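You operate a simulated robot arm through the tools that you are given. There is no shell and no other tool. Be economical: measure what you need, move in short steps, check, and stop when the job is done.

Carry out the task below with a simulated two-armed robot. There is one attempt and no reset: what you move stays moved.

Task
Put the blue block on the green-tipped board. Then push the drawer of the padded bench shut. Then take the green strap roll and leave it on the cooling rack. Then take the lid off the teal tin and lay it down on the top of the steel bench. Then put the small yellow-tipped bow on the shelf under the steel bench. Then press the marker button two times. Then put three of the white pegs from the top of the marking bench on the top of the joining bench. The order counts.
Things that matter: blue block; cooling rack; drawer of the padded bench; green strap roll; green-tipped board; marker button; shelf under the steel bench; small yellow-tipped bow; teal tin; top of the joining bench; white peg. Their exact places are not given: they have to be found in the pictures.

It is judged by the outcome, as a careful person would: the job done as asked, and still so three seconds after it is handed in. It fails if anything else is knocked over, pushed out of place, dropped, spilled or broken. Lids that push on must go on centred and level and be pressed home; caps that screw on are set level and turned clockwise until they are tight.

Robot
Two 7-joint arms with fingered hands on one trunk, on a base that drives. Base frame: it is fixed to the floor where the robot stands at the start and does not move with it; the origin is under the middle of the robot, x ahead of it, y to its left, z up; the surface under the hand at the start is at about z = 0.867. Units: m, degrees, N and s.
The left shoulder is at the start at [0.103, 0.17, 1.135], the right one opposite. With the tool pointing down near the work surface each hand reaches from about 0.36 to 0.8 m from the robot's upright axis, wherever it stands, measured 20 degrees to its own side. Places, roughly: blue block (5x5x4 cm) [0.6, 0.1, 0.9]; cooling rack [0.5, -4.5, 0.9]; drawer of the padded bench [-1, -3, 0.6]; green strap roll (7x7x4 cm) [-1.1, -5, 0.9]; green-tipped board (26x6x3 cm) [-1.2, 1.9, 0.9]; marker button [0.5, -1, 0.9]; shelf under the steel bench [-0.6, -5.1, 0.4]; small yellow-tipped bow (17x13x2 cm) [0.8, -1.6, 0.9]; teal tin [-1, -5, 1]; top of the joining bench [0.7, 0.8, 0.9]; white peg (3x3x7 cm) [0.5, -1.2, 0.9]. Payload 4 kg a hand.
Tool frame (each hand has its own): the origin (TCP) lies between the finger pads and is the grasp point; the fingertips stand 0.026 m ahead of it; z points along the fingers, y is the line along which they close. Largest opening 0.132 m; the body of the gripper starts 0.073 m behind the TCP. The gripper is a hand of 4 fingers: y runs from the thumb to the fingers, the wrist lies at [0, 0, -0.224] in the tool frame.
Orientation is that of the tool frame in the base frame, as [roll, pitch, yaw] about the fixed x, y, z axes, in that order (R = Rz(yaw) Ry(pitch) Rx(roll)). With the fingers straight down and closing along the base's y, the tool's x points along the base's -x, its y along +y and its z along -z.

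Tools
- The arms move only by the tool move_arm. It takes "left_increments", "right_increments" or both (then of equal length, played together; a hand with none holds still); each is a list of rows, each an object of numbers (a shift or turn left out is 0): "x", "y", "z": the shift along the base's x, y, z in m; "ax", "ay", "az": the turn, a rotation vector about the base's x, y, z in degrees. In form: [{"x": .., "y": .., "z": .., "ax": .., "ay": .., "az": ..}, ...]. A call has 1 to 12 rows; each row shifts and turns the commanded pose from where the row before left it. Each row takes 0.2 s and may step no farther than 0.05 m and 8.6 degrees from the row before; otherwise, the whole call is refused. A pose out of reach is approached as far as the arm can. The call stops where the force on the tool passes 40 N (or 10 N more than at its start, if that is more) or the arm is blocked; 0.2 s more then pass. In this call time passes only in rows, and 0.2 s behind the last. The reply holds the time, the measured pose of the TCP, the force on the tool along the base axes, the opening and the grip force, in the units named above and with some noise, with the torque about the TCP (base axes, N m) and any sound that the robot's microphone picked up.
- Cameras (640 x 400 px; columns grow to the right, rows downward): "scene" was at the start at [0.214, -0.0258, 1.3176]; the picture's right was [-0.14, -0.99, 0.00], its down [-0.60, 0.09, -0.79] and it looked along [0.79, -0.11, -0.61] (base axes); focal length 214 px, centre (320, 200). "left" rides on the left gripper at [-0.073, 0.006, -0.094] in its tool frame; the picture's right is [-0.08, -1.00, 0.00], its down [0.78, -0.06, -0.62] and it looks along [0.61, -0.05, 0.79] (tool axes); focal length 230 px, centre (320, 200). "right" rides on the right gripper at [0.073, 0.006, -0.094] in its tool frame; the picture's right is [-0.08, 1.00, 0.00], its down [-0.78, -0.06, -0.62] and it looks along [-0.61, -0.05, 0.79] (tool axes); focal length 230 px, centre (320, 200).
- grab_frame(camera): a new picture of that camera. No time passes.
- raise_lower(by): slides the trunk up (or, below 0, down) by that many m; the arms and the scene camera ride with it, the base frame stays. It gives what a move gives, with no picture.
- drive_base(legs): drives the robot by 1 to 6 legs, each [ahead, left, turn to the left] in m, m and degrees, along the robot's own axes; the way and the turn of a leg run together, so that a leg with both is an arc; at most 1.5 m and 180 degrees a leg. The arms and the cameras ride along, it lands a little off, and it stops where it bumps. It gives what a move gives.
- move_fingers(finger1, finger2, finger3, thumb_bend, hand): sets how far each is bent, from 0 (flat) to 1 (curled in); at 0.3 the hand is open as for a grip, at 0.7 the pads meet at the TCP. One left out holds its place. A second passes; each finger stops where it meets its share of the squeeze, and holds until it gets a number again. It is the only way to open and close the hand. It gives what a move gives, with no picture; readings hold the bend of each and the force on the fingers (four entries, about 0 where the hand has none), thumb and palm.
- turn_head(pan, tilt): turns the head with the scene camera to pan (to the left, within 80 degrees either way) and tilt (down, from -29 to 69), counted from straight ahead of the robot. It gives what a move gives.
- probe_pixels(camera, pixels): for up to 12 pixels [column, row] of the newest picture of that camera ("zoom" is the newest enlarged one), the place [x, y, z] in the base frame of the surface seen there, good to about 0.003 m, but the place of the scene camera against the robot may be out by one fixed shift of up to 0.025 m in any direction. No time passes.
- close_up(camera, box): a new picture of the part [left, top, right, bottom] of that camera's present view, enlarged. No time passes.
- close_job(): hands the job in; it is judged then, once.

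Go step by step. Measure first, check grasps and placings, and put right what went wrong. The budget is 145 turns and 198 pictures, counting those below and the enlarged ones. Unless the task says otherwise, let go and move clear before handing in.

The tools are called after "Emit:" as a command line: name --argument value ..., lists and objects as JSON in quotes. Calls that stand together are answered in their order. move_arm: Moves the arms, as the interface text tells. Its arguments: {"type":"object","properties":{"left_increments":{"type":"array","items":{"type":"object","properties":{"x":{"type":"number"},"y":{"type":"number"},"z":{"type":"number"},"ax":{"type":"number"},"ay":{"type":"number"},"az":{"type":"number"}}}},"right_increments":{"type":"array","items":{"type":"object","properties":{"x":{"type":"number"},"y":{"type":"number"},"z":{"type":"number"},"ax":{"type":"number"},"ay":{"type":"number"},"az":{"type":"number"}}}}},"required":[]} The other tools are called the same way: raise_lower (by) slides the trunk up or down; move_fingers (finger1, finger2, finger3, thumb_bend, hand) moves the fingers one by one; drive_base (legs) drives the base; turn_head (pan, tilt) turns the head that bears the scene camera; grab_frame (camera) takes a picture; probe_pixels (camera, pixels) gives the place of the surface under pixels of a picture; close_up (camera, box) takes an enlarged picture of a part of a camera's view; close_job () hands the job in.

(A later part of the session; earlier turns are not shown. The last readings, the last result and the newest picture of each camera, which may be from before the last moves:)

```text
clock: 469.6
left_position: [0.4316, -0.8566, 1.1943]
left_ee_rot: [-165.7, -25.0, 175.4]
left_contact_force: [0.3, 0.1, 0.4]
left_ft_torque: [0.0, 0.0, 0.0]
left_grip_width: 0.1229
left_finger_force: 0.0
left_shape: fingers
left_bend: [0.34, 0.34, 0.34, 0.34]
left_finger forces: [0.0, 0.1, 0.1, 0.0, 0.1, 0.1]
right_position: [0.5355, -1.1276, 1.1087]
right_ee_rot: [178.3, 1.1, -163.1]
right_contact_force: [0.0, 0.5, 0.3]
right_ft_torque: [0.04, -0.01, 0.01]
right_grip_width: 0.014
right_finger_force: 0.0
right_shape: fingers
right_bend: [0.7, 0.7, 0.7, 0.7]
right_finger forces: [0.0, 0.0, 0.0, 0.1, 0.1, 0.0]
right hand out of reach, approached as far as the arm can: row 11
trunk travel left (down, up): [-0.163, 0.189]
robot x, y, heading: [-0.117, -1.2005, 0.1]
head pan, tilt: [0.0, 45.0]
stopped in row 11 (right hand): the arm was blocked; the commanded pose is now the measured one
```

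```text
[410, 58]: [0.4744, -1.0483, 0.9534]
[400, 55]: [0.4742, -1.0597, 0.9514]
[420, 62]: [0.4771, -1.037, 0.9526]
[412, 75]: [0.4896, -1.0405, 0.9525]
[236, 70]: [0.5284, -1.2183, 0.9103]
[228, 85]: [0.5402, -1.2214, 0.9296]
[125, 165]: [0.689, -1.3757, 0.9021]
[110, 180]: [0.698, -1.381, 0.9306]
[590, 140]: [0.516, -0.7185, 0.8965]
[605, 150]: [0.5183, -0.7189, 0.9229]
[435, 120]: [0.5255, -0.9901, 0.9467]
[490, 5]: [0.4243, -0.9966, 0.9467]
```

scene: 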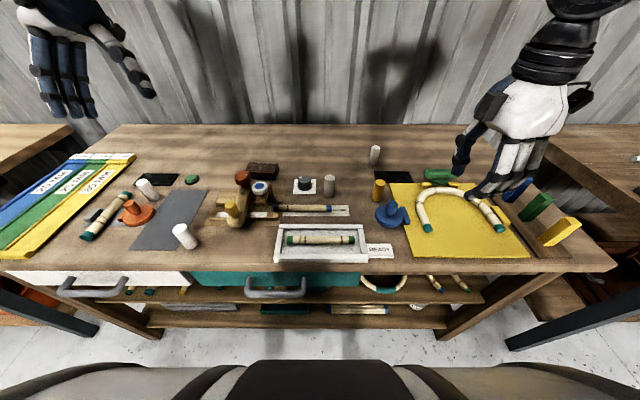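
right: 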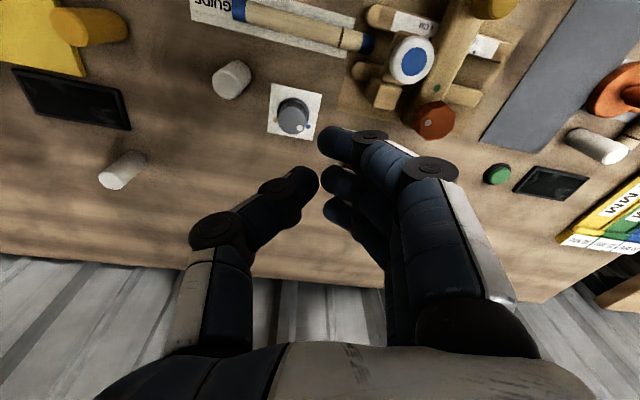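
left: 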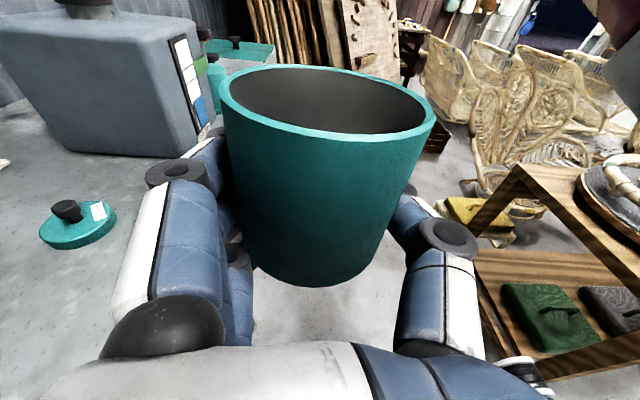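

The button is at (0.475,-1.048), top z 0.9525. I move the left hand aside, bring the closed right fingertips above the button, and press down in small steps.

Emit:
move_arm --left_increments '[{"y": 0.03}, {"y": 0.03}, {"y": 0.03}, {"y": 0.03}, {"y": 0.03}, {}, {}]' --right_increments '[{}, {"x": -0.02, "y": 0.025}, {"x": -0.02, "y": 0.025}, {"x": -0.02, "y": 0.03}, {"z": -0.04}, {"z": -0.04}, {"z": -0.025}]'

Emit:
grab_frame --camera "right"

Emit:
move_arm --right_increments '[{"z": -0.008}, {"z": -0.004}, {"z": -0.004}, {"z": -0.004}, {"z": -0.003}]'

```text
clock: 471.4
left_position: [0.4307, -0.8276, 1.1944]
left_ee_rot: [-165.7, -24.9, 175.4]
left_contact_force: [-0.2, -0.9, -0.3]
left_ft_torque: [-0.02, 0.03, -0.04]
left_grip_width: 0.123
left_finger_force: 0.1
left_shape: fingers
left_bend: [0.34, 0.34, 0.34, 0.34]
left_finger forces: [0.0, 0.0, 0.0, 0.0, 0.0, 0.1]
left hand out of reach, approached as far as the arm can: row 2, 3, 4, 5
right_position: [0.5111, -1.0823, 1.0269]
right_ee_rot: [175.5, 2.5, -168.0]
right_contact_force: [-0.4, -0.1, -0.2]
right_ft_torque: [0.01, 0.02, 0.01]
right_grip_width: 0.0143
right_finger_force: 0.0
right_shape: fingers
right_bend: [0.7, 0.7, 0.7, 0.7]
right_finger forces: [0.1, 0.0, 0.0, 0.0, 0.1, 0.0]
trunk travel left (down, up): [-0.163, 0.189]
robot x, y, heading: [-0.1148, -1.1996, 0.2]
head pan, tilt: [0.0, 45.0]
stopped in row 7 (right hand): the arm was blocked; the commanded pose is now the measured one
```

```text
40 pictures are left
```

right: 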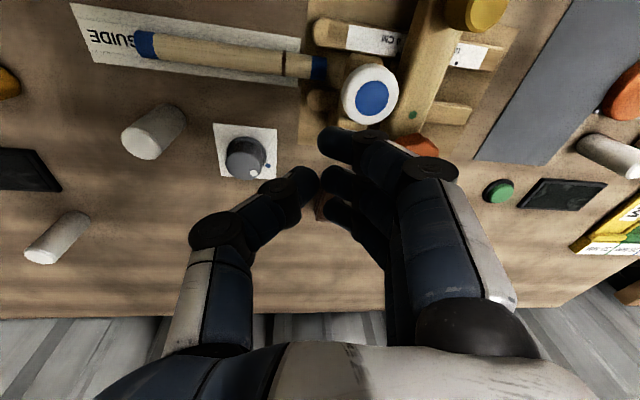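

```text
clock: 472.6
left_position: [0.4314, -0.8277, 1.1933]
left_ee_rot: [-165.7, -24.9, 175.4]
left_contact_force: [0.4, 0.5, -1.0]
left_ft_torque: [0.03, -0.02, 0.02]
left_grip_width: 0.1232
left_finger_force: 0.0
left_shape: fingers
left_bend: [0.34, 0.34, 0.34, 0.34]
left_finger forces: [0.1, 0.0, 0.0, 0.1, 0.0, 0.0]
right_position: [0.5153, -1.0879, 1.0102]
right_ee_rot: [175.1, 2.8, -168.7]
right_contact_force: [0.2, 0.4, -0.5]
right_ft_torque: [-0.02, 0.0, -0.02]
right_grip_width: 0.0143
right_finger_force: 0.0
right_shape: fingers
right_bend: [0.7, 0.7, 0.7, 0.7]
right_finger forces: [0.0, 0.0, 0.1, 0.1, 0.0, 0.0]
trunk travel left (down, up): [-0.163, 0.189]
robot x, y, heading: [-0.1177, -1.1938, 0.2]
head pan, tilt: [0.0, 45.0]
```

The right arm is reaching across its body, because the robot stands too far right. I raise the hand, shift the base 0.32 m left, and approach the button from its natural side.

Emit:
move_arm --right_increments '[{"z": 0.04}, {"z": 0.04}]'

Emit:
drive_base --legs '[[0, 0.32, 0]]'

Emit:
move_arm --right_increments '[{"y": -0.045}, {"y": -0.045}, {"y": -0.045}, {"y": -0.045}, {"y": -0.045}, {"y": -0.045}, {"x": -0.02, "y": -0.015, "ax": 5, "az": -8}, {"x": -0.02, "ay": -2.5}]'

Emit:
grab_frame --camera "right"

```text
clock: 473.4
left_position: [0.4306, -0.8276, 1.193]
left_ee_rot: [-165.6, -25.0, 175.4]
left_contact_force: [0.1, 0.5, -0.1]
left_ft_torque: [0.04, 0.02, -0.02]
left_grip_width: 0.1233
left_finger_force: 0.0
left_shape: fingers
left_bend: [0.34, 0.34, 0.34, 0.34]
left_finger forces: [0.0, 0.0, 0.0, 0.0, 0.0, 0.0]
right_position: [0.5288, -1.1102, 1.0912]
right_ee_rot: [173.7, 2.1, -171.2]
right_contact_force: [0.1, -0.2, -0.5]
right_ft_torque: [-0.01, 0.02, -0.01]
right_grip_width: 0.0142
right_finger_force: 0.0
right_shape: fingers
right_bend: [0.7, 0.7, 0.7, 0.7]
right_finger forces: [0.1, 0.0, 0.1, 0.0, 0.1, 0.0]
trunk travel left (down, up): [-0.163, 0.189]
robot x, y, heading: [-0.1145, -1.2012, 0.6]
head pan, tilt: [0.0, 45.0]
stopped in row 2 (right hand): the arm was blocked; the commanded pose is now the measured one
```

```text
clock: 476.8
left_position: [0.4285, -0.5045, 1.1937]
left_ee_rot: [-165.7, -25.0, 175.4]
left_contact_force: [0.0, -0.9, -0.2]
left_ft_torque: [0.03, -0.03, 0.02]
left_grip_width: 0.1229
left_finger_force: 0.1
left_shape: fingers
left_bend: [0.34, 0.34, 0.34, 0.34]
left_finger forces: [0.1, 0.0, 0.0, 0.0, 0.0, 0.1]
right_position: [0.5252, -0.7882, 1.0909]
right_ee_rot: [173.7, 2.0, -171.1]
right_contact_force: [0.1, 0.1, -0.5]
right_ft_torque: [-0.01, -0.01, 0.0]
right_grip_width: 0.014
right_finger_force: 0.0
right_shape: fingers
right_bend: [0.7, 0.7, 0.7, 0.7]
right_finger forces: [0.0, 0.0, 0.0, 0.0, 0.0, 0.1]
trunk travel left (down, up): [-0.163, 0.189]
robot x, y, heading: [-0.1153, -0.8799, 0.3]
head pan, tilt: [0.0, 45.0]
```

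```text
refused: row 7 steps farther than a row can; nothing moved
```

```text
39 pictures are left
```

right: 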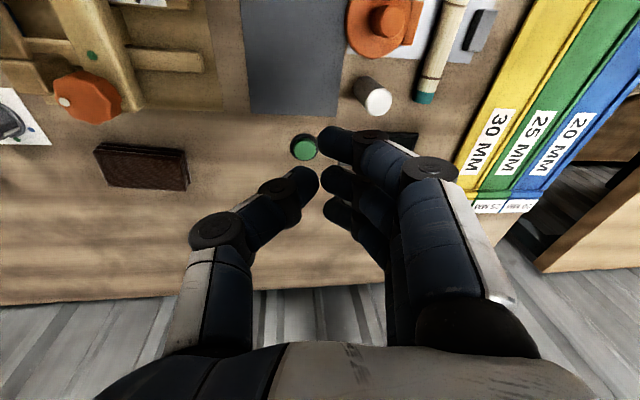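

The base is now well placed. I move over the button, then press, release, press again and withdraw, listening for the click each time.

Emit:
move_arm --right_increments '[{"y": -0.045}, {"y": -0.045}, {"y": -0.045}, {"y": -0.045}, {"y": -0.045}, {"y": -0.035, "x": -0.015}, {"x": -0.035}, {"z": -0.045}, {"z": -0.042}]'

Emit:
grab_frame --camera "right"

Emit:
move_arm --right_increments '[{"z": -0.01}, {"z": -0.006}, {"z": -0.004}, {"z": -0.004}, {"z": -0.004}, {"z": -0.003}]'

Emit:
close_up --camera "scene" --box '[330, 140, 490, 260]'

```text
clock: 478.8
left_position: [0.4287, -0.5062, 1.1943]
left_ee_rot: [-165.8, -24.9, 175.5]
left_contact_force: [-0.3, -0.5, -0.4]
left_ft_torque: [-0.01, -0.02, -0.01]
left_grip_width: 0.1232
left_finger_force: 0.0
left_shape: fingers
left_bend: [0.34, 0.34, 0.34, 0.34]
left_finger forces: [0.1, 0.0, 0.1, 0.0, 0.0, 0.0]
right_position: [0.475, -1.0488, 1.003]
right_ee_rot: [173.8, 2.1, -171.0]
right_contact_force: [0.8, 0.6, 0.6]
right_ft_torque: [0.0, 0.0, -0.02]
right_grip_width: 0.0143
right_finger_force: 0.0
right_shape: fingers
right_bend: [0.7, 0.7, 0.7, 0.7]
right_finger forces: [0.0, 0.0, 0.0, 0.1, 0.0, 0.1]
trunk travel left (down, up): [-0.163, 0.189]
robot x, y, heading: [-0.1143, -0.879, 0.5]
head pan, tilt: [0.0, 45.0]
```

```text
38 pictures are left
```

right: 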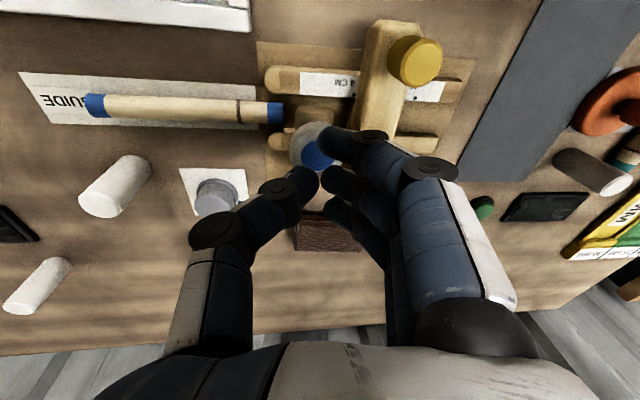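

```text
clock: 480.2
left_position: [0.4286, -0.5052, 1.1934]
left_ee_rot: [-165.6, -24.9, 175.4]
left_contact_force: [0.0, -0.8, 0.2]
left_ft_torque: [0.02, 0.02, 0.0]
left_grip_width: 0.1228
left_finger_force: 0.0
left_shape: fingers
left_bend: [0.34, 0.34, 0.34, 0.34]
left_finger forces: [0.1, 0.1, 0.0, 0.0, 0.0, 0.0]
right_position: [0.4746, -1.0482, 0.9728]
right_ee_rot: [173.9, 2.2, -171.1]
right_contact_force: [0.0, -1.4, 2.5]
right_ft_torque: [-0.04, 0.01, -0.02]
right_grip_width: 0.0143
right_finger_force: 0.8
right_shape: fingers
right_bend: [0.7, 0.7, 0.7, 0.7]
right_finger forces: [0.0, 0.1, 0.0, 0.0, 2.0, 0.0]
trunk travel left (down, up): [-0.163, 0.189]
robot x, y, heading: [-0.1157, -0.8789, 0.4]
head pan, tilt: [0.0, 45.0]
```

```text
3.33 times, centred on (410, 200) of scene
```

zoom: 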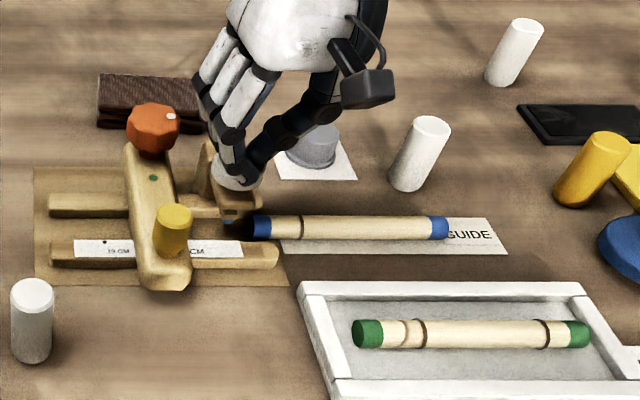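

Contact has just begun (2.5 N, no click yet). I press on, release 2.5 cm, press again to the same depth, and rise.

Emit:
move_arm --right_increments '[{"z": -0.003}, {"z": -0.003}, {"z": -0.003}, {"z": -0.003}]'

Emit:
move_arm --right_increments '[{"z": 0.012}, {"z": 0.015}, {}]'

```text
clock: 481.2
left_position: [0.4271, -0.5062, 1.1951]
left_ee_rot: [-165.8, -24.8, 175.4]
left_contact_force: [-0.2, 0.8, -0.4]
left_ft_torque: [-0.05, -0.01, 0.0]
left_grip_width: 0.1232
left_finger_force: 0.0
left_shape: fingers
left_bend: [0.34, 0.34, 0.34, 0.34]
left_finger forces: [0.1, 0.0, 0.0, 0.0, 0.0, 0.0]
right_position: [0.476, -1.0479, 0.9622]
right_ee_rot: [173.8, 2.4, -171.1]
right_contact_force: [1.7, -4.2, 15.6]
right_ft_torque: [-0.23, 0.04, 0.04]
right_grip_width: 0.0134
right_finger_force: 8.1
right_shape: fingers
right_bend: [0.7, 0.7, 0.7, 0.71]
right_finger forces: [0.1, 0.1, 0.0, 0.0, 15.3, 0.0]
trunk travel left (down, up): [-0.163, 0.189]
robot x, y, heading: [-0.118, -0.8799, 0.7]
head pan, tilt: [0.0, 45.0]
heard: click
```

```text
clock: 482.0
left_position: [0.4279, -0.5052, 1.1926]
left_ee_rot: [-165.6, -24.9, 175.5]
left_contact_force: [-0.3, 0.5, 0.5]
left_ft_torque: [-0.02, 0.02, 0.03]
left_grip_width: 0.123
left_finger_force: 0.0
left_shape: fingers
left_bend: [0.34, 0.34, 0.34, 0.34]
left_finger forces: [0.1, 0.1, 0.0, 0.0, 0.0, 0.0]
right_position: [0.4758, -1.048, 0.987]
right_ee_rot: [173.8, 2.1, -171.1]
right_contact_force: [0.4, -0.4, 0.1]
right_ft_torque: [0.01, -0.01, -0.02]
right_grip_width: 0.0137
right_finger_force: 0.0
right_shape: fingers
right_bend: [0.7, 0.7, 0.7, 0.7]
right_finger forces: [0.1, 0.0, 0.0, 0.0, 0.0, 0.0]
trunk travel left (down, up): [-0.163, 0.189]
robot x, y, heading: [-0.1173, -0.8768, 0.5]
head pan, tilt: [0.0, 45.0]
```

Click one heard. I press the second time, rise, then go on to the peg at (0.541,-1.221): open, descend, close and lift.

Emit:
move_arm --right_increments '[{"z": -0.013}, {"z": -0.004}, {"z": -0.003}, {"z": -0.003}, {"z": -0.003}]'

Emit:
move_arm --right_increments '[{"z": 0.02}, {"z": 0.045}, {"z": 0.045}, {"x": 0.013, "y": -0.035}, {"x": 0.013, "y": -0.035}, {"x": 0.013, "y": -0.035}, {"x": 0.013, "y": -0.035}, {"x": 0.013, "y": -0.033}]'

Emit:
move_fingers --hand "right" --finger1 0.52 --finger2 0.52 --finger3 0.52 --thumb_bend 0.52

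Emit:
grab_frame --camera "right"

Emit:
probe_pixels --camera "right" --pixels '[[318, 100], [318, 115], [318, 130], [305, 110], [332, 110], [318, 85], [318, 145]]'

```text
clock: 483.2
left_position: [0.4271, -0.505, 1.1939]
left_ee_rot: [-165.8, -25.0, 175.5]
left_contact_force: [-0.9, -0.8, -0.9]
left_ft_torque: [0.02, 0.01, 0.03]
left_grip_width: 0.1231
left_finger_force: 0.1
left_shape: fingers
left_bend: [0.34, 0.34, 0.34, 0.34]
left_finger forces: [0.0, 0.0, 0.0, 0.1, 0.0, 0.0]
right_position: [0.4753, -1.0484, 0.9636]
right_ee_rot: [173.7, 2.3, -171.0]
right_contact_force: [1.0, -3.0, 10.7]
right_ft_torque: [-0.2, 0.02, 0.01]
right_grip_width: 0.0136
right_finger_force: 5.4
right_shape: fingers
right_bend: [0.7, 0.7, 0.7, 0.7]
right_finger forces: [0.1, 0.1, 0.0, 0.0, 10.8, 0.0]
trunk travel left (down, up): [-0.163, 0.189]
robot x, y, heading: [-0.1156, -0.8775, 0.2]
head pan, tilt: [0.0, 45.0]
heard: click
```

```text
clock: 485.0
left_position: [0.4281, -0.5065, 1.1935]
left_ee_rot: [-165.8, -25.1, 175.6]
left_contact_force: [0.0, 0.1, 0.9]
left_ft_torque: [-0.02, 0.02, -0.01]
left_grip_width: 0.1232
left_finger_force: 0.0
left_shape: fingers
left_bend: [0.34, 0.34, 0.34, 0.34]
left_finger forces: [0.0, 0.0, 0.1, 0.0, 0.0, 0.0]
right_position: [0.5413, -1.2226, 1.0703]
right_ee_rot: [173.7, 2.1, -171.1]
right_contact_force: [1.1, -0.2, -0.2]
right_ft_torque: [0.02, -0.01, 0.01]
right_grip_width: 0.0139
right_finger_force: 0.0
right_shape: fingers
right_bend: [0.7, 0.7, 0.7, 0.7]
right_finger forces: [0.0, 0.1, 0.0, 0.0, 0.0, 0.0]
trunk travel left (down, up): [-0.163, 0.189]
robot x, y, heading: [-0.115, -0.8801, 0.3]
head pan, tilt: [0.0, 45.0]
```

```text
clock: 486.0
left_position: [0.4288, -0.5059, 1.194]
left_ee_rot: [-165.6, -24.8, 175.5]
left_contact_force: [-0.2, -0.4, 0.4]
left_ft_torque: [0.0, 0.0, 0.01]
left_grip_width: 0.123
left_finger_force: 0.0
left_shape: fingers
left_bend: [0.34, 0.34, 0.34, 0.34]
left_finger forces: [0.0, 0.1, 0.0, 0.1, 0.0, 0.0]
right_position: [0.5406, -1.2223, 1.0702]
right_ee_rot: [173.6, 2.1, -171.1]
right_contact_force: [-0.7, -0.1, -0.2]
right_ft_torque: [0.01, -0.02, 0.02]
right_grip_width: 0.0632
right_finger_force: 0.0
right_shape: fingers
right_bend: [0.52, 0.52, 0.52, 0.52]
right_finger forces: [0.0, 0.0, 0.0, 0.1, 0.1, 0.0]
trunk travel left (down, up): [-0.163, 0.189]
robot x, y, heading: [-0.1196, -0.8797, 0.6]
head pan, tilt: [0.0, 45.0]
```

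```text
36 pictures are left
```

right: 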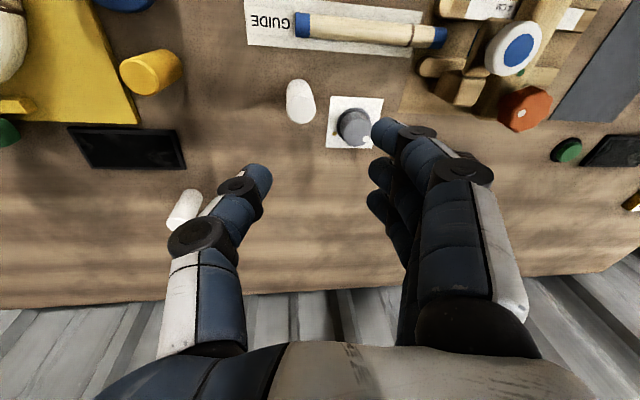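

```text
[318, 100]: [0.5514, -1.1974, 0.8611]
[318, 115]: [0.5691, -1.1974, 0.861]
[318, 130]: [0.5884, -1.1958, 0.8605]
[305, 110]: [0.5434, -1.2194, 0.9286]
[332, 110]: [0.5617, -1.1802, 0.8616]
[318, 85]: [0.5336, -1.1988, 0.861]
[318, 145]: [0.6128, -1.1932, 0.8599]
```

The second click was heard. The peg stands at (0.541,-1.221). I level the hand, descend, grip, lift, retract and drive to the joining bench.

Emit:
move_arm --right_increments '[{"ax": -6.3}, {"z": -0.045}, {"z": -0.045}, {"z": -0.045}, {"z": -0.028}]'

Emit:
move_fingers --hand "right" --finger1 0.78 --finger2 0.78 --finger3 0.78 --thumb_bend 0.78

Emit:
move_arm --right_increments '[{"z": 0.04}, {"z": 0.045}, {"z": 0.045}, {"z": 0.045}, {"z": 0.03}, {"y": 0.04}, {"y": 0.04}, {"y": 0.04}]'

Emit:
drive_base --legs '[[0, 1.17, 0], [0.11, 0, 0]]'

Emit:
grab_frame --camera "right"

Emit:
grab_frame --camera "scene"

```text
clock: 487.2
left_position: [0.4287, -0.5053, 1.1939]
left_ee_rot: [-165.7, -24.9, 175.6]
left_contact_force: [0.0, -0.5, -0.3]
left_ft_torque: [-0.01, 0.01, 0.04]
left_grip_width: 0.1231
left_finger_force: 0.0
left_shape: fingers
left_bend: [0.34, 0.34, 0.34, 0.34]
left_finger forces: [0.0, 0.0, 0.0, 0.0, 0.0, 0.1]
right_position: [0.5412, -1.2221, 0.9076]
right_ee_rot: [-180.0, 1.1, -170.8]
right_contact_force: [-0.5, -0.6, 0.3]
right_ft_torque: [0.03, -0.02, 0.01]
right_grip_width: 0.0634
right_finger_force: 0.1
right_shape: fingers
right_bend: [0.52, 0.52, 0.52, 0.52]
right_finger forces: [0.1, 0.0, 0.0, 0.1, 0.0, 0.0]
trunk travel left (down, up): [-0.163, 0.189]
robot x, y, heading: [-0.1179, -0.8804, 0.1]
head pan, tilt: [0.0, 45.0]
```

```text
clock: 488.2
left_position: [0.4268, -0.5052, 1.1939]
left_ee_rot: [-165.7, -24.9, 175.5]
left_contact_force: [-0.3, -1.0, 0.4]
left_ft_torque: [-0.02, -0.04, 0.02]
left_grip_width: 0.1233
left_finger_force: 0.0
left_shape: fingers
left_bend: [0.34, 0.34, 0.34, 0.34]
left_finger forces: [0.1, 0.1, 0.0, 0.1, 0.0, 0.1]
right_position: [0.5402, -1.2216, 0.9089]
right_ee_rot: [180.0, 1.1, -170.9]
right_contact_force: [0.5, 0.4, -0.4]
right_ft_torque: [0.0, 0.03, -0.01]
right_grip_width: 0.0111
right_finger_force: 14.0
right_shape: fingers
right_bend: [0.78, 0.59, 0.77, 0.7]
right_finger forces: [0.1, 12.3, 1.6, 0.1, 13.7, 0.0]
trunk travel left (down, up): [-0.163, 0.189]
robot x, y, heading: [-0.1198, -0.8794, 0.4]
head pan, tilt: [0.0, 45.0]
```

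```text
clock: 490.0
left_position: [0.4288, -0.5047, 1.194]
left_ee_rot: [-165.8, -24.8, 175.5]
left_contact_force: [0.1, -0.2, 0.1]
left_ft_torque: [-0.02, -0.02, 0.02]
left_grip_width: 0.1229
left_finger_force: 0.1
left_shape: fingers
left_bend: [0.34, 0.34, 0.34, 0.34]
left_finger forces: [0.1, 0.0, 0.0, 0.1, 0.0, 0.0]
right_position: [0.5402, -1.0999, 1.114]
right_ee_rot: [-180.0, 1.0, -170.9]
right_contact_force: [-1.0, 0.4, -0.2]
right_ft_torque: [-0.03, 0.02, 0.04]
right_grip_width: 0.0108
right_finger_force: 13.4
right_shape: fingers
right_bend: [0.78, 0.59, 0.78, 0.7]
right_finger forces: [0.0, 12.2, 1.6, 0.0, 13.6, 0.1]
trunk travel left (down, up): [-0.163, 0.189]
robot x, y, heading: [-0.1187, -0.8791, 0.4]
head pan, tilt: [0.0, 45.0]
```

```text
clock: 501.3
left_position: [0.53, 0.662, 1.1946]
left_ee_rot: [-165.6, -25.0, 175.6]
left_contact_force: [0.3, -0.6, -0.4]
left_ft_torque: [0.0, 0.0, 0.01]
left_grip_width: 0.1231
left_finger_force: 0.0
left_shape: fingers
left_bend: [0.34, 0.34, 0.34, 0.34]
left_finger forces: [0.0, 0.0, 0.1, 0.0, 0.1, 0.0]
right_position: [0.6428, 0.0685, 1.1128]
right_ee_rot: [-180.0, 1.1, -170.9]
right_contact_force: [0.1, 0.3, -1.1]
right_ft_torque: [0.0, -0.01, 0.02]
right_grip_width: 0.0109
right_finger_force: 13.1
right_shape: fingers
right_bend: [0.78, 0.59, 0.78, 0.7]
right_finger forces: [0.0, 12.2, 1.6, 0.0, 13.6, 0.0]
trunk travel left (down, up): [-0.163, 0.189]
robot x, y, heading: [-0.0154, 0.2882, 0.3]
head pan, tilt: [0.0, 45.0]
```

```text
35 pictures are left
```

right: 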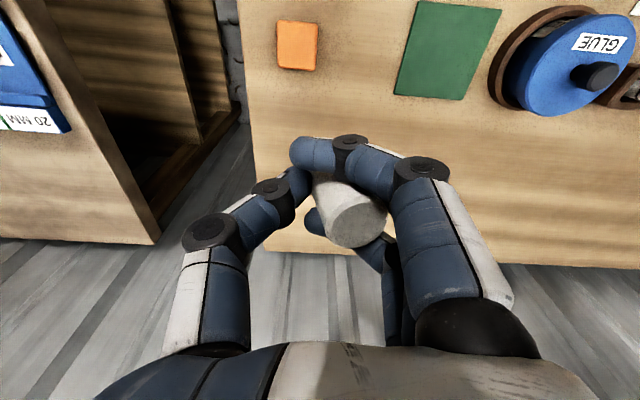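

```text
34 pictures are left
```

scene: 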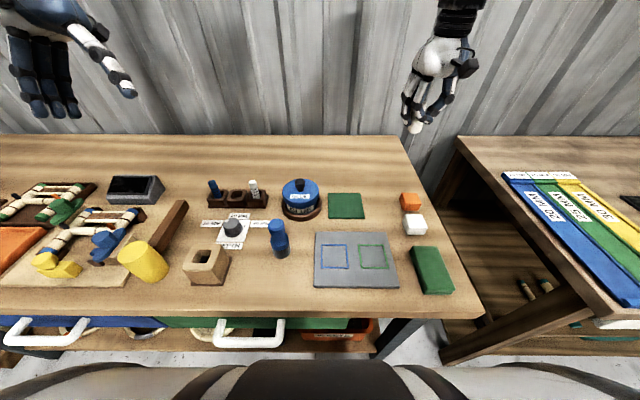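

The peg is held upright. I place it at (0.70,0.10) on the joining bench, release, rise, check, and drive back for the next peg at (0.52,-0.72).

Emit:
move_arm --right_increments '[{"x": 0.03, "y": 0.015}, {"x": 0.027, "y": 0.015}, {"z": -0.045}, {"z": -0.045}, {"z": -0.045}, {"z": -0.045}, {"z": -0.012}, {"z": -0.006}, {"z": -0.004}, {"z": -0.002}]'

Emit:
move_fingers --hand "right" --finger1 0.5 --finger2 0.5 --finger3 0.5 --thumb_bend 0.5

Emit:
move_arm --right_increments '[{"z": 0.04}, {"z": 0.045}, {"z": 0.045}, {"z": 0.045}, {"z": 0.02, "x": -0.02}, {"x": -0.04}, {"x": -0.03}]'

Emit:
close_up --camera "scene" --box '[320, 120, 480, 240]'

Emit:
drive_base --legs '[[-0.06, 0, 0], [0, -0.81, 0]]'

Emit:
grab_frame --camera "right"

```text
clock: 503.5
left_position: [0.5298, 0.6629, 1.1954]
left_ee_rot: [-165.7, -24.9, 175.6]
left_contact_force: [1.0, -0.4, 0.5]
left_ft_torque: [0.03, 0.01, 0.01]
left_grip_width: 0.1232
left_finger_force: 0.0
left_shape: fingers
left_bend: [0.34, 0.34, 0.34, 0.34]
left_finger forces: [0.0, 0.0, 0.0, 0.0, 0.1, 0.1]
right_position: [0.6997, 0.0974, 0.9099]
right_ee_rot: [-180.0, 1.0, -170.8]
right_contact_force: [-0.1, -0.5, -0.1]
right_ft_torque: [0.03, 0.03, 0.0]
right_grip_width: 0.0106
right_finger_force: 14.0
right_shape: fingers
right_bend: [0.78, 0.59, 0.78, 0.71]
right_finger forces: [0.0, 12.3, 1.4, 0.0, 13.3, 0.1]
trunk travel left (down, up): [-0.163, 0.189]
robot x, y, heading: [-0.0126, 0.2888, 0.5]
head pan, tilt: [0.0, 45.0]
```

```text
clock: 504.5
left_position: [0.5302, 0.6625, 1.1944]
left_ee_rot: [-165.7, -24.9, 175.6]
left_contact_force: [-0.4, 0.2, 0.4]
left_ft_torque: [-0.01, 0.02, -0.03]
left_grip_width: 0.1231
left_finger_force: 0.1
left_shape: fingers
left_bend: [0.34, 0.34, 0.34, 0.34]
left_finger forces: [0.0, 0.0, 0.1, 0.0, 0.0, 0.0]
right_position: [0.6998, 0.0969, 0.9092]
right_ee_rot: [-179.9, 1.1, -170.8]
right_contact_force: [-0.3, 0.3, -0.1]
right_ft_torque: [0.03, 0.05, -0.07]
right_grip_width: 0.07
right_finger_force: 0.0
right_shape: fingers
right_bend: [0.5, 0.5, 0.5, 0.5]
right_finger forces: [0.1, 0.0, 0.0, 0.0, 0.1, 0.0]
trunk travel left (down, up): [-0.163, 0.189]
robot x, y, heading: [-0.0113, 0.2906, 0.4]
head pan, tilt: [0.0, 45.0]
```

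```text
clock: 506.1
left_position: [0.5288, 0.6624, 1.1943]
left_ee_rot: [-165.8, -24.9, 175.5]
left_contact_force: [0.5, 0.9, 0.6]
left_ft_torque: [0.01, -0.03, -0.02]
left_grip_width: 0.1231
left_finger_force: 0.1
left_shape: fingers
left_bend: [0.34, 0.34, 0.34, 0.34]
left_finger forces: [0.0, 0.0, 0.0, 0.0, 0.0, 0.1]
right_position: [0.609, 0.0977, 1.1039]
right_ee_rot: [179.9, 1.2, -170.8]
right_contact_force: [0.5, -0.6, -0.2]
right_ft_torque: [-0.02, -0.02, 0.0]
right_grip_width: 0.07
right_finger_force: 0.1
right_shape: fingers
right_bend: [0.5, 0.5, 0.5, 0.5]
right_finger forces: [0.0, 0.1, 0.0, 0.1, 0.0, 0.0]
trunk travel left (down, up): [-0.163, 0.189]
robot x, y, heading: [-0.0154, 0.2912, 0.6]
head pan, tilt: [0.0, 45.0]
```

```text
3.33 times, centred on (400, 180) of scene
```

zoom: 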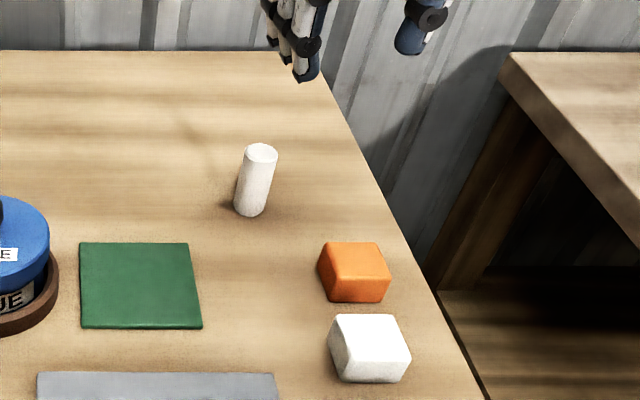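

```text
clock: 514.1
left_position: [0.4757, -0.1439, 1.1939]
left_ee_rot: [-165.7, -24.9, 175.6]
left_contact_force: [0.6, 0.8, 0.0]
left_ft_torque: [-0.03, -0.01, 0.03]
left_grip_width: 0.1228
left_finger_force: 0.1
left_shape: fingers
left_bend: [0.34, 0.34, 0.34, 0.34]
left_finger forces: [0.0, 0.1, 0.0, 0.0, 0.0, 0.0]
right_position: [0.5537, -0.712, 1.1042]
right_ee_rot: [-180.0, 1.2, -170.9]
right_contact_force: [0.3, -0.3, -0.4]
right_ft_torque: [0.0, 0.01, 0.02]
right_grip_width: 0.0701
right_finger_force: 0.1
right_shape: fingers
right_bend: [0.5, 0.5, 0.5, 0.5]
right_finger forces: [0.1, 0.0, 0.0, 0.0, 0.1, 0.0]
trunk travel left (down, up): [-0.163, 0.189]
robot x, y, heading: [-0.0697, -0.5165, 0.2]
head pan, tilt: [0.0, 45.0]
```

```text
32 pictures are left
```

right: 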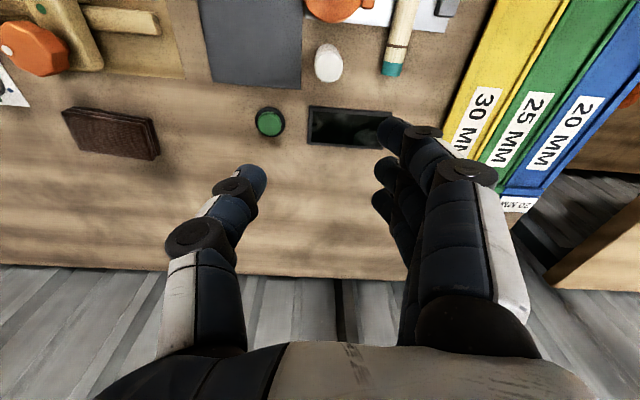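

Peg one stands on the joining bench. I probe the next peg, seen at (328,65), to grip it safely.

Emit:
probe_pixels --camera "right" --pixels '[[328, 75], [328, 60], [320, 68], [337, 68], [395, 70], [340, 15], [250, 60]]'

Emit:
probe_pixels --camera "scene" --pixels '[[412, 125]]'

Emit:
grab_frame --camera "scene"

```text
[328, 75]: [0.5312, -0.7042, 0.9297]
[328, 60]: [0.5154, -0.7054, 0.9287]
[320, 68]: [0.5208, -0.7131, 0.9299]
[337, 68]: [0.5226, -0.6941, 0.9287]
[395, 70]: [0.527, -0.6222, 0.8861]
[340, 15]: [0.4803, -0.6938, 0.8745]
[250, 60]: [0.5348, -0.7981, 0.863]
```

```text
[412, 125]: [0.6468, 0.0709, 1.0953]
```

```text
31 pictures are left
```

scene: 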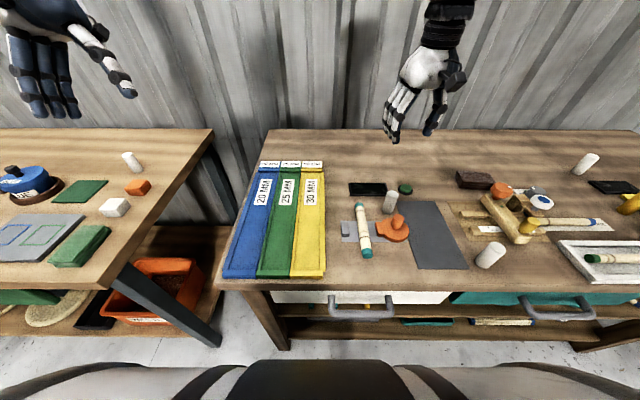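

The peg centre is (0.522,-0.7045). I grip it (slightly high to clear the orange clamp), carry it, set it down at about (0.70,0.19), check, and drive back for the third peg.

Emit:
move_arm --right_increments '[{"x": -0.026, "y": 0.0075}, {"z": -0.045}, {"z": -0.045}, {"z": -0.045}, {"z": -0.045}, {"z": -0.008}]'

Emit:
move_fingers --hand "right" --finger1 0.78 --finger2 0.78 --finger3 0.78 --thumb_bend 0.78

Emit:
move_arm --right_increments '[{"z": 0.04}, {"z": 0.045}, {"z": 0.045}, {"z": 0.045}, {"z": 0.025}]'

Emit:
drive_base --legs '[[0, 0.81, 0], [0.06, 0, 0]]'

Emit:
move_arm --right_increments '[{"x": 0.03, "y": 0.022}, {"x": 0.03, "y": 0.022}, {"x": 0.03, "y": 0.022}, {"x": 0.022, "y": 0.022}]'

Emit:
close_up --camera "scene" --box '[280, 110, 480, 240]'

Emit:
grab_frame --camera "right"

```text
clock: 515.5
left_position: [0.4742, -0.1436, 1.1938]
left_ee_rot: [-165.6, -24.9, 175.5]
left_contact_force: [0.0, -0.1, 0.3]
left_ft_torque: [0.0, -0.02, 0.02]
left_grip_width: 0.1231
left_finger_force: 0.0
left_shape: fingers
left_bend: [0.34, 0.34, 0.34, 0.34]
left_finger forces: [0.1, 0.0, 0.0, 0.1, 0.1, 0.0]
right_position: [0.5303, -0.7034, 0.915]
right_ee_rot: [180.0, 1.2, -170.9]
right_contact_force: [-1.3, -0.3, 0.3]
right_ft_torque: [-0.04, 0.02, 0.04]
right_grip_width: 0.0699
right_finger_force: 0.1
right_shape: fingers
right_bend: [0.5, 0.5, 0.5, 0.5]
right_finger forces: [0.0, 0.0, 0.0, 0.0, 0.0, 0.0]
trunk travel left (down, up): [-0.163, 0.189]
robot x, y, heading: [-0.0686, -0.5167, 0.5]
head pan, tilt: [0.0, 45.0]
```

```text
clock: 516.5
left_position: [0.4763, -0.1447, 1.1932]
left_ee_rot: [-165.7, -24.9, 175.4]
left_contact_force: [0.8, -1.6, -0.5]
left_ft_torque: [0.01, 0.0, -0.02]
left_grip_width: 0.1232
left_finger_force: 0.0
left_shape: fingers
left_bend: [0.34, 0.34, 0.34, 0.34]
left_finger forces: [0.0, 0.1, 0.1, 0.1, 0.0, 0.0]
right_position: [0.5287, -0.7038, 0.9151]
right_ee_rot: [-179.9, 1.0, -170.9]
right_contact_force: [0.2, 0.0, -0.2]
right_ft_torque: [0.02, 0.03, -0.02]
right_grip_width: 0.0248
right_finger_force: 19.7
right_shape: fingers
right_bend: [0.69, 0.64, 0.78, 0.67]
right_finger forces: [10.5, 9.0, 0.0, 0.0, 20.3, 0.0]
trunk travel left (down, up): [-0.163, 0.189]
robot x, y, heading: [-0.0697, -0.517, 0.4]
head pan, tilt: [0.0, 45.0]
```

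```text
clock: 517.8
left_position: [0.4752, -0.1441, 1.1934]
left_ee_rot: [-165.7, -24.9, 175.5]
left_contact_force: [0.1, 0.3, 0.4]
left_ft_torque: [-0.02, -0.02, 0.01]
left_grip_width: 0.1234
left_finger_force: 0.0
left_shape: fingers
left_bend: [0.34, 0.34, 0.34, 0.34]
left_finger forces: [0.1, 0.0, 0.0, 0.0, 0.1, 0.1]
right_position: [0.5281, -0.7045, 1.1163]
right_ee_rot: [179.9, 1.1, -170.9]
right_contact_force: [-0.4, -0.5, -0.3]
right_ft_torque: [0.0, 0.0, -0.01]
right_grip_width: 0.0245
right_finger_force: 20.0
right_shape: fingers
right_bend: [0.69, 0.64, 0.78, 0.67]
right_finger forces: [11.1, 9.4, 0.0, 0.0, 20.2, 0.0]
trunk travel left (down, up): [-0.163, 0.189]
robot x, y, heading: [-0.0707, -0.5178, 0.5]
head pan, tilt: [0.0, 45.0]
```

```text
clock: 525.8
left_position: [0.5333, 0.6583, 1.1928]
left_ee_rot: [-165.7, -25.0, 175.3]
left_contact_force: [0.3, 0.4, 0.3]
left_ft_torque: [0.0, 0.04, -0.05]
left_grip_width: 0.1233
left_finger_force: 0.1
left_shape: fingers
left_bend: [0.34, 0.34, 0.34, 0.34]
left_finger forces: [0.1, 0.0, 0.1, 0.0, 0.0, 0.0]
right_position: [0.5849, 0.0991, 1.1141]
right_ee_rot: [179.8, 1.1, -171.1]
right_contact_force: [0.0, 0.0, -0.8]
right_ft_torque: [0.0, 0.02, -0.03]
right_grip_width: 0.0247
right_finger_force: 20.8
right_shape: fingers
right_bend: [0.69, 0.64, 0.78, 0.67]
right_finger forces: [11.0, 9.4, 0.0, 0.0, 20.3, 0.0]
trunk travel left (down, up): [-0.163, 0.189]
robot x, y, heading: [-0.0141, 0.2853, 0.3]
head pan, tilt: [0.0, 45.0]
```

```text
clock: 526.8
left_position: [0.5341, 0.6597, 1.1924]
left_ee_rot: [-165.6, -25.0, 175.3]
left_contact_force: [0.5, 0.3, -0.5]
left_ft_torque: [-0.04, -0.01, -0.03]
left_grip_width: 0.1231
left_finger_force: 0.0
left_shape: fingers
left_bend: [0.34, 0.34, 0.34, 0.34]
left_finger forces: [0.1, 0.1, 0.1, 0.0, 0.1, 0.1]
right_position: [0.6968, 0.1883, 1.1157]
right_ee_rot: [180.0, 0.9, -171.1]
right_contact_force: [-0.2, -0.1, 0.0]
right_ft_torque: [0.01, -0.04, -0.01]
right_grip_width: 0.0245
right_finger_force: 20.6
right_shape: fingers
right_bend: [0.69, 0.64, 0.78, 0.68]
right_finger forces: [10.8, 9.5, 0.0, 0.0, 19.8, 0.0]
trunk travel left (down, up): [-0.163, 0.189]
robot x, y, heading: [-0.0174, 0.2865, 0.2]
head pan, tilt: [0.0, 45.0]
```

```text
3.08 times, centred on (380, 175) of scene
```

zoom: 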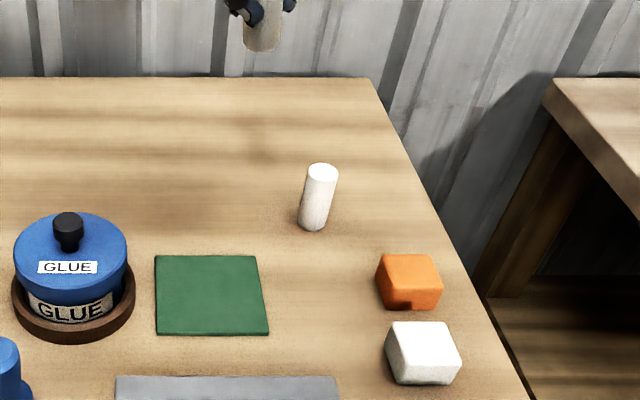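

```text
29 pictures are left
```

right: 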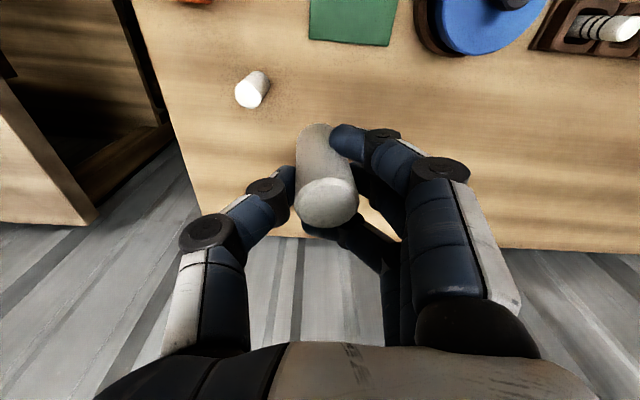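

The second peg is held firmly. I lower it at (0.697,0.188), release, rise, check, and drive to the third peg near (0.368,-0.887).

Emit:
move_arm --right_increments '[{"z": -0.045}, {"z": -0.045}, {"z": -0.045}, {"z": -0.045}, {"z": -0.01}, {"z": -0.005}, {"z": -0.003}, {"z": -0.002}]'

Emit:
move_fingers --hand "right" --finger1 0.5 --finger2 0.5 --finger3 0.5 --thumb_bend 0.5

Emit:
move_arm --right_increments '[{"z": 0.04}, {"z": 0.045}, {"z": 0.045}, {"z": 0.045}, {"z": 0.02, "x": -0.03}, {"x": -0.04, "y": -0.02}, {"x": -0.04, "y": -0.02}, {"x": -0.04, "y": -0.02}, {"x": -0.04, "y": -0.02}, {"x": -0.02, "y": -0.02}]'

Emit:
close_up --camera "scene" --box '[280, 110, 480, 240]'

Emit:
drive_base --legs '[[-0.115, 0, 0], [0, -0.98, 0]]'

Emit:
grab_frame --camera "right"

Emit:
probe_pixels --camera "right" --pixels '[[320, 100], [310, 92], [330, 92], [320, 80], [320, 115], [300, 100], [340, 100], [320, 130], [300, 80], [340, 80], [300, 120], [340, 120]]'

```text
clock: 528.6
left_position: [0.5327, 0.6595, 1.1935]
left_ee_rot: [-165.7, -24.8, 175.2]
left_contact_force: [0.0, 0.1, -0.9]
left_ft_torque: [-0.01, 0.02, 0.0]
left_grip_width: 0.1232
left_finger_force: 0.0
left_shape: fingers
left_bend: [0.34, 0.34, 0.34, 0.34]
left_finger forces: [0.0, 0.0, 0.0, 0.1, 0.1, 0.0]
right_position: [0.6948, 0.1891, 0.9147]
right_ee_rot: [180.0, 1.0, -171.1]
right_contact_force: [0.1, -0.4, -0.6]
right_ft_torque: [-0.04, 0.02, 0.0]
right_grip_width: 0.0243
right_finger_force: 20.5
right_shape: fingers
right_bend: [0.7, 0.64, 0.78, 0.68]
right_finger forces: [11.1, 9.7, 0.0, 0.1, 19.8, 0.1]
trunk travel left (down, up): [-0.163, 0.189]
robot x, y, heading: [-0.0149, 0.2876, 0.4]
head pan, tilt: [0.0, 45.0]
```

```text
clock: 529.6
left_position: [0.5322, 0.6586, 1.1935]
left_ee_rot: [-165.7, -24.8, 175.3]
left_contact_force: [0.5, 0.0, -0.7]
left_ft_torque: [-0.01, 0.03, -0.03]
left_grip_width: 0.1226
left_finger_force: 0.1
left_shape: fingers
left_bend: [0.34, 0.34, 0.34, 0.34]
left_finger forces: [0.1, 0.0, 0.0, 0.1, 0.0, 0.0]
right_position: [0.6966, 0.1893, 0.9154]
right_ee_rot: [-180.0, 1.1, -171.2]
right_contact_force: [-0.3, -0.7, 0.3]
right_ft_torque: [-0.01, 0.0, 0.02]
right_grip_width: 0.0698
right_finger_force: 0.0
right_shape: fingers
right_bend: [0.5, 0.5, 0.5, 0.5]
right_finger forces: [0.0, 0.0, 0.1, 0.0, 0.0, 0.1]
trunk travel left (down, up): [-0.163, 0.189]
robot x, y, heading: [-0.0105, 0.2872, -0.1]
head pan, tilt: [0.0, 45.0]
```

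```text
clock: 531.8
left_position: [0.5329, 0.6568, 1.1931]
left_ee_rot: [-165.8, -25.0, 175.3]
left_contact_force: [0.9, -1.0, -0.1]
left_ft_torque: [0.01, -0.01, 0.01]
left_grip_width: 0.1232
left_finger_force: 0.1
left_shape: fingers
left_bend: [0.34, 0.34, 0.34, 0.34]
left_finger forces: [0.0, 0.0, 0.0, 0.0, 0.0, 0.0]
right_position: [0.4873, 0.0837, 1.1107]
right_ee_rot: [179.9, 1.1, -171.1]
right_contact_force: [0.4, -0.4, -0.9]
right_ft_torque: [0.06, -0.02, -0.02]
right_grip_width: 0.0702
right_finger_force: 0.1
right_shape: fingers
right_bend: [0.5, 0.5, 0.5, 0.5]
right_finger forces: [0.0, 0.0, 0.0, 0.1, 0.0, 0.0]
trunk travel left (down, up): [-0.163, 0.189]
robot x, y, heading: [-0.0157, 0.2874, 0.2]
head pan, tilt: [0.0, 45.0]
```

```text
3.08 times, centred on (380, 175) of scene
```

zoom: 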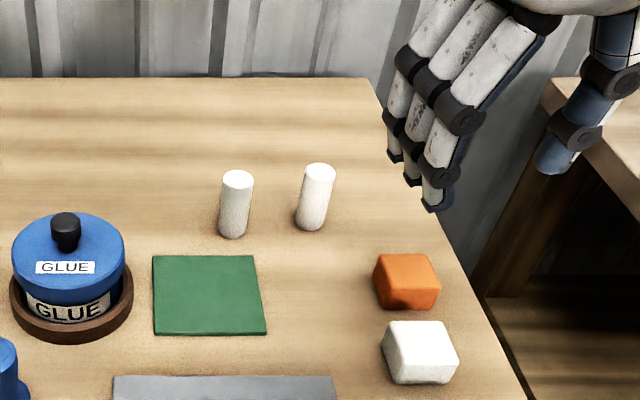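

```text
clock: 541.6
left_position: [0.4199, -0.3281, 1.1931]
left_ee_rot: [-165.7, -24.8, 175.7]
left_contact_force: [0.3, 0.0, -1.2]
left_ft_torque: [-0.02, 0.02, -0.04]
left_grip_width: 0.123
left_finger_force: 0.1
left_shape: fingers
left_bend: [0.34, 0.34, 0.34, 0.34]
left_finger forces: [0.0, 0.1, 0.0, 0.0, 0.0, 0.0]
right_position: [0.3768, -0.9009, 1.1105]
right_ee_rot: [179.9, 1.1, -170.6]
right_contact_force: [1.4, -0.2, 0.1]
right_ft_torque: [0.05, 0.03, 0.02]
right_grip_width: 0.07
right_finger_force: 0.1
right_shape: fingers
right_bend: [0.5, 0.5, 0.5, 0.5]
right_finger forces: [0.1, 0.0, 0.0, 0.1, 0.1, 0.1]
trunk travel left (down, up): [-0.163, 0.189]
robot x, y, heading: [-0.1244, -0.7029, 0.5]
head pan, tilt: [0.0, 45.0]
```

```text
27 pictures are left
```

right: 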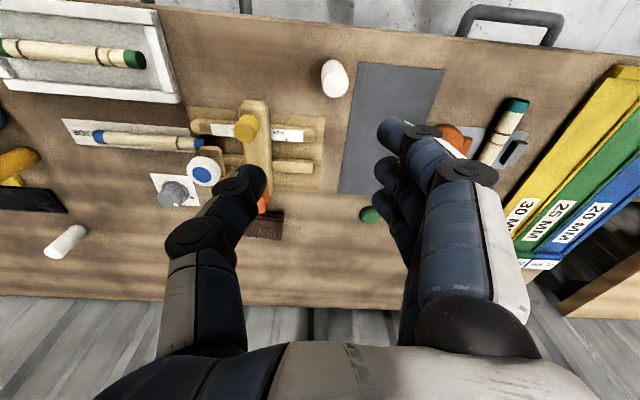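

```text
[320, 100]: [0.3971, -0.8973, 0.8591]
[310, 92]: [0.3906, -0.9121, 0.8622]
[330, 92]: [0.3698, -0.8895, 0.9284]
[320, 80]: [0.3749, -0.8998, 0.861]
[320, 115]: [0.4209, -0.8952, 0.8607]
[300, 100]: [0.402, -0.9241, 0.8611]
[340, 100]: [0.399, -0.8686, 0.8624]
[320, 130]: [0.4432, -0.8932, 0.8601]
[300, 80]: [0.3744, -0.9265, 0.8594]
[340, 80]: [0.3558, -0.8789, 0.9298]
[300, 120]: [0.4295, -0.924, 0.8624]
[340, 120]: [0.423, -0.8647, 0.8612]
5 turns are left
```

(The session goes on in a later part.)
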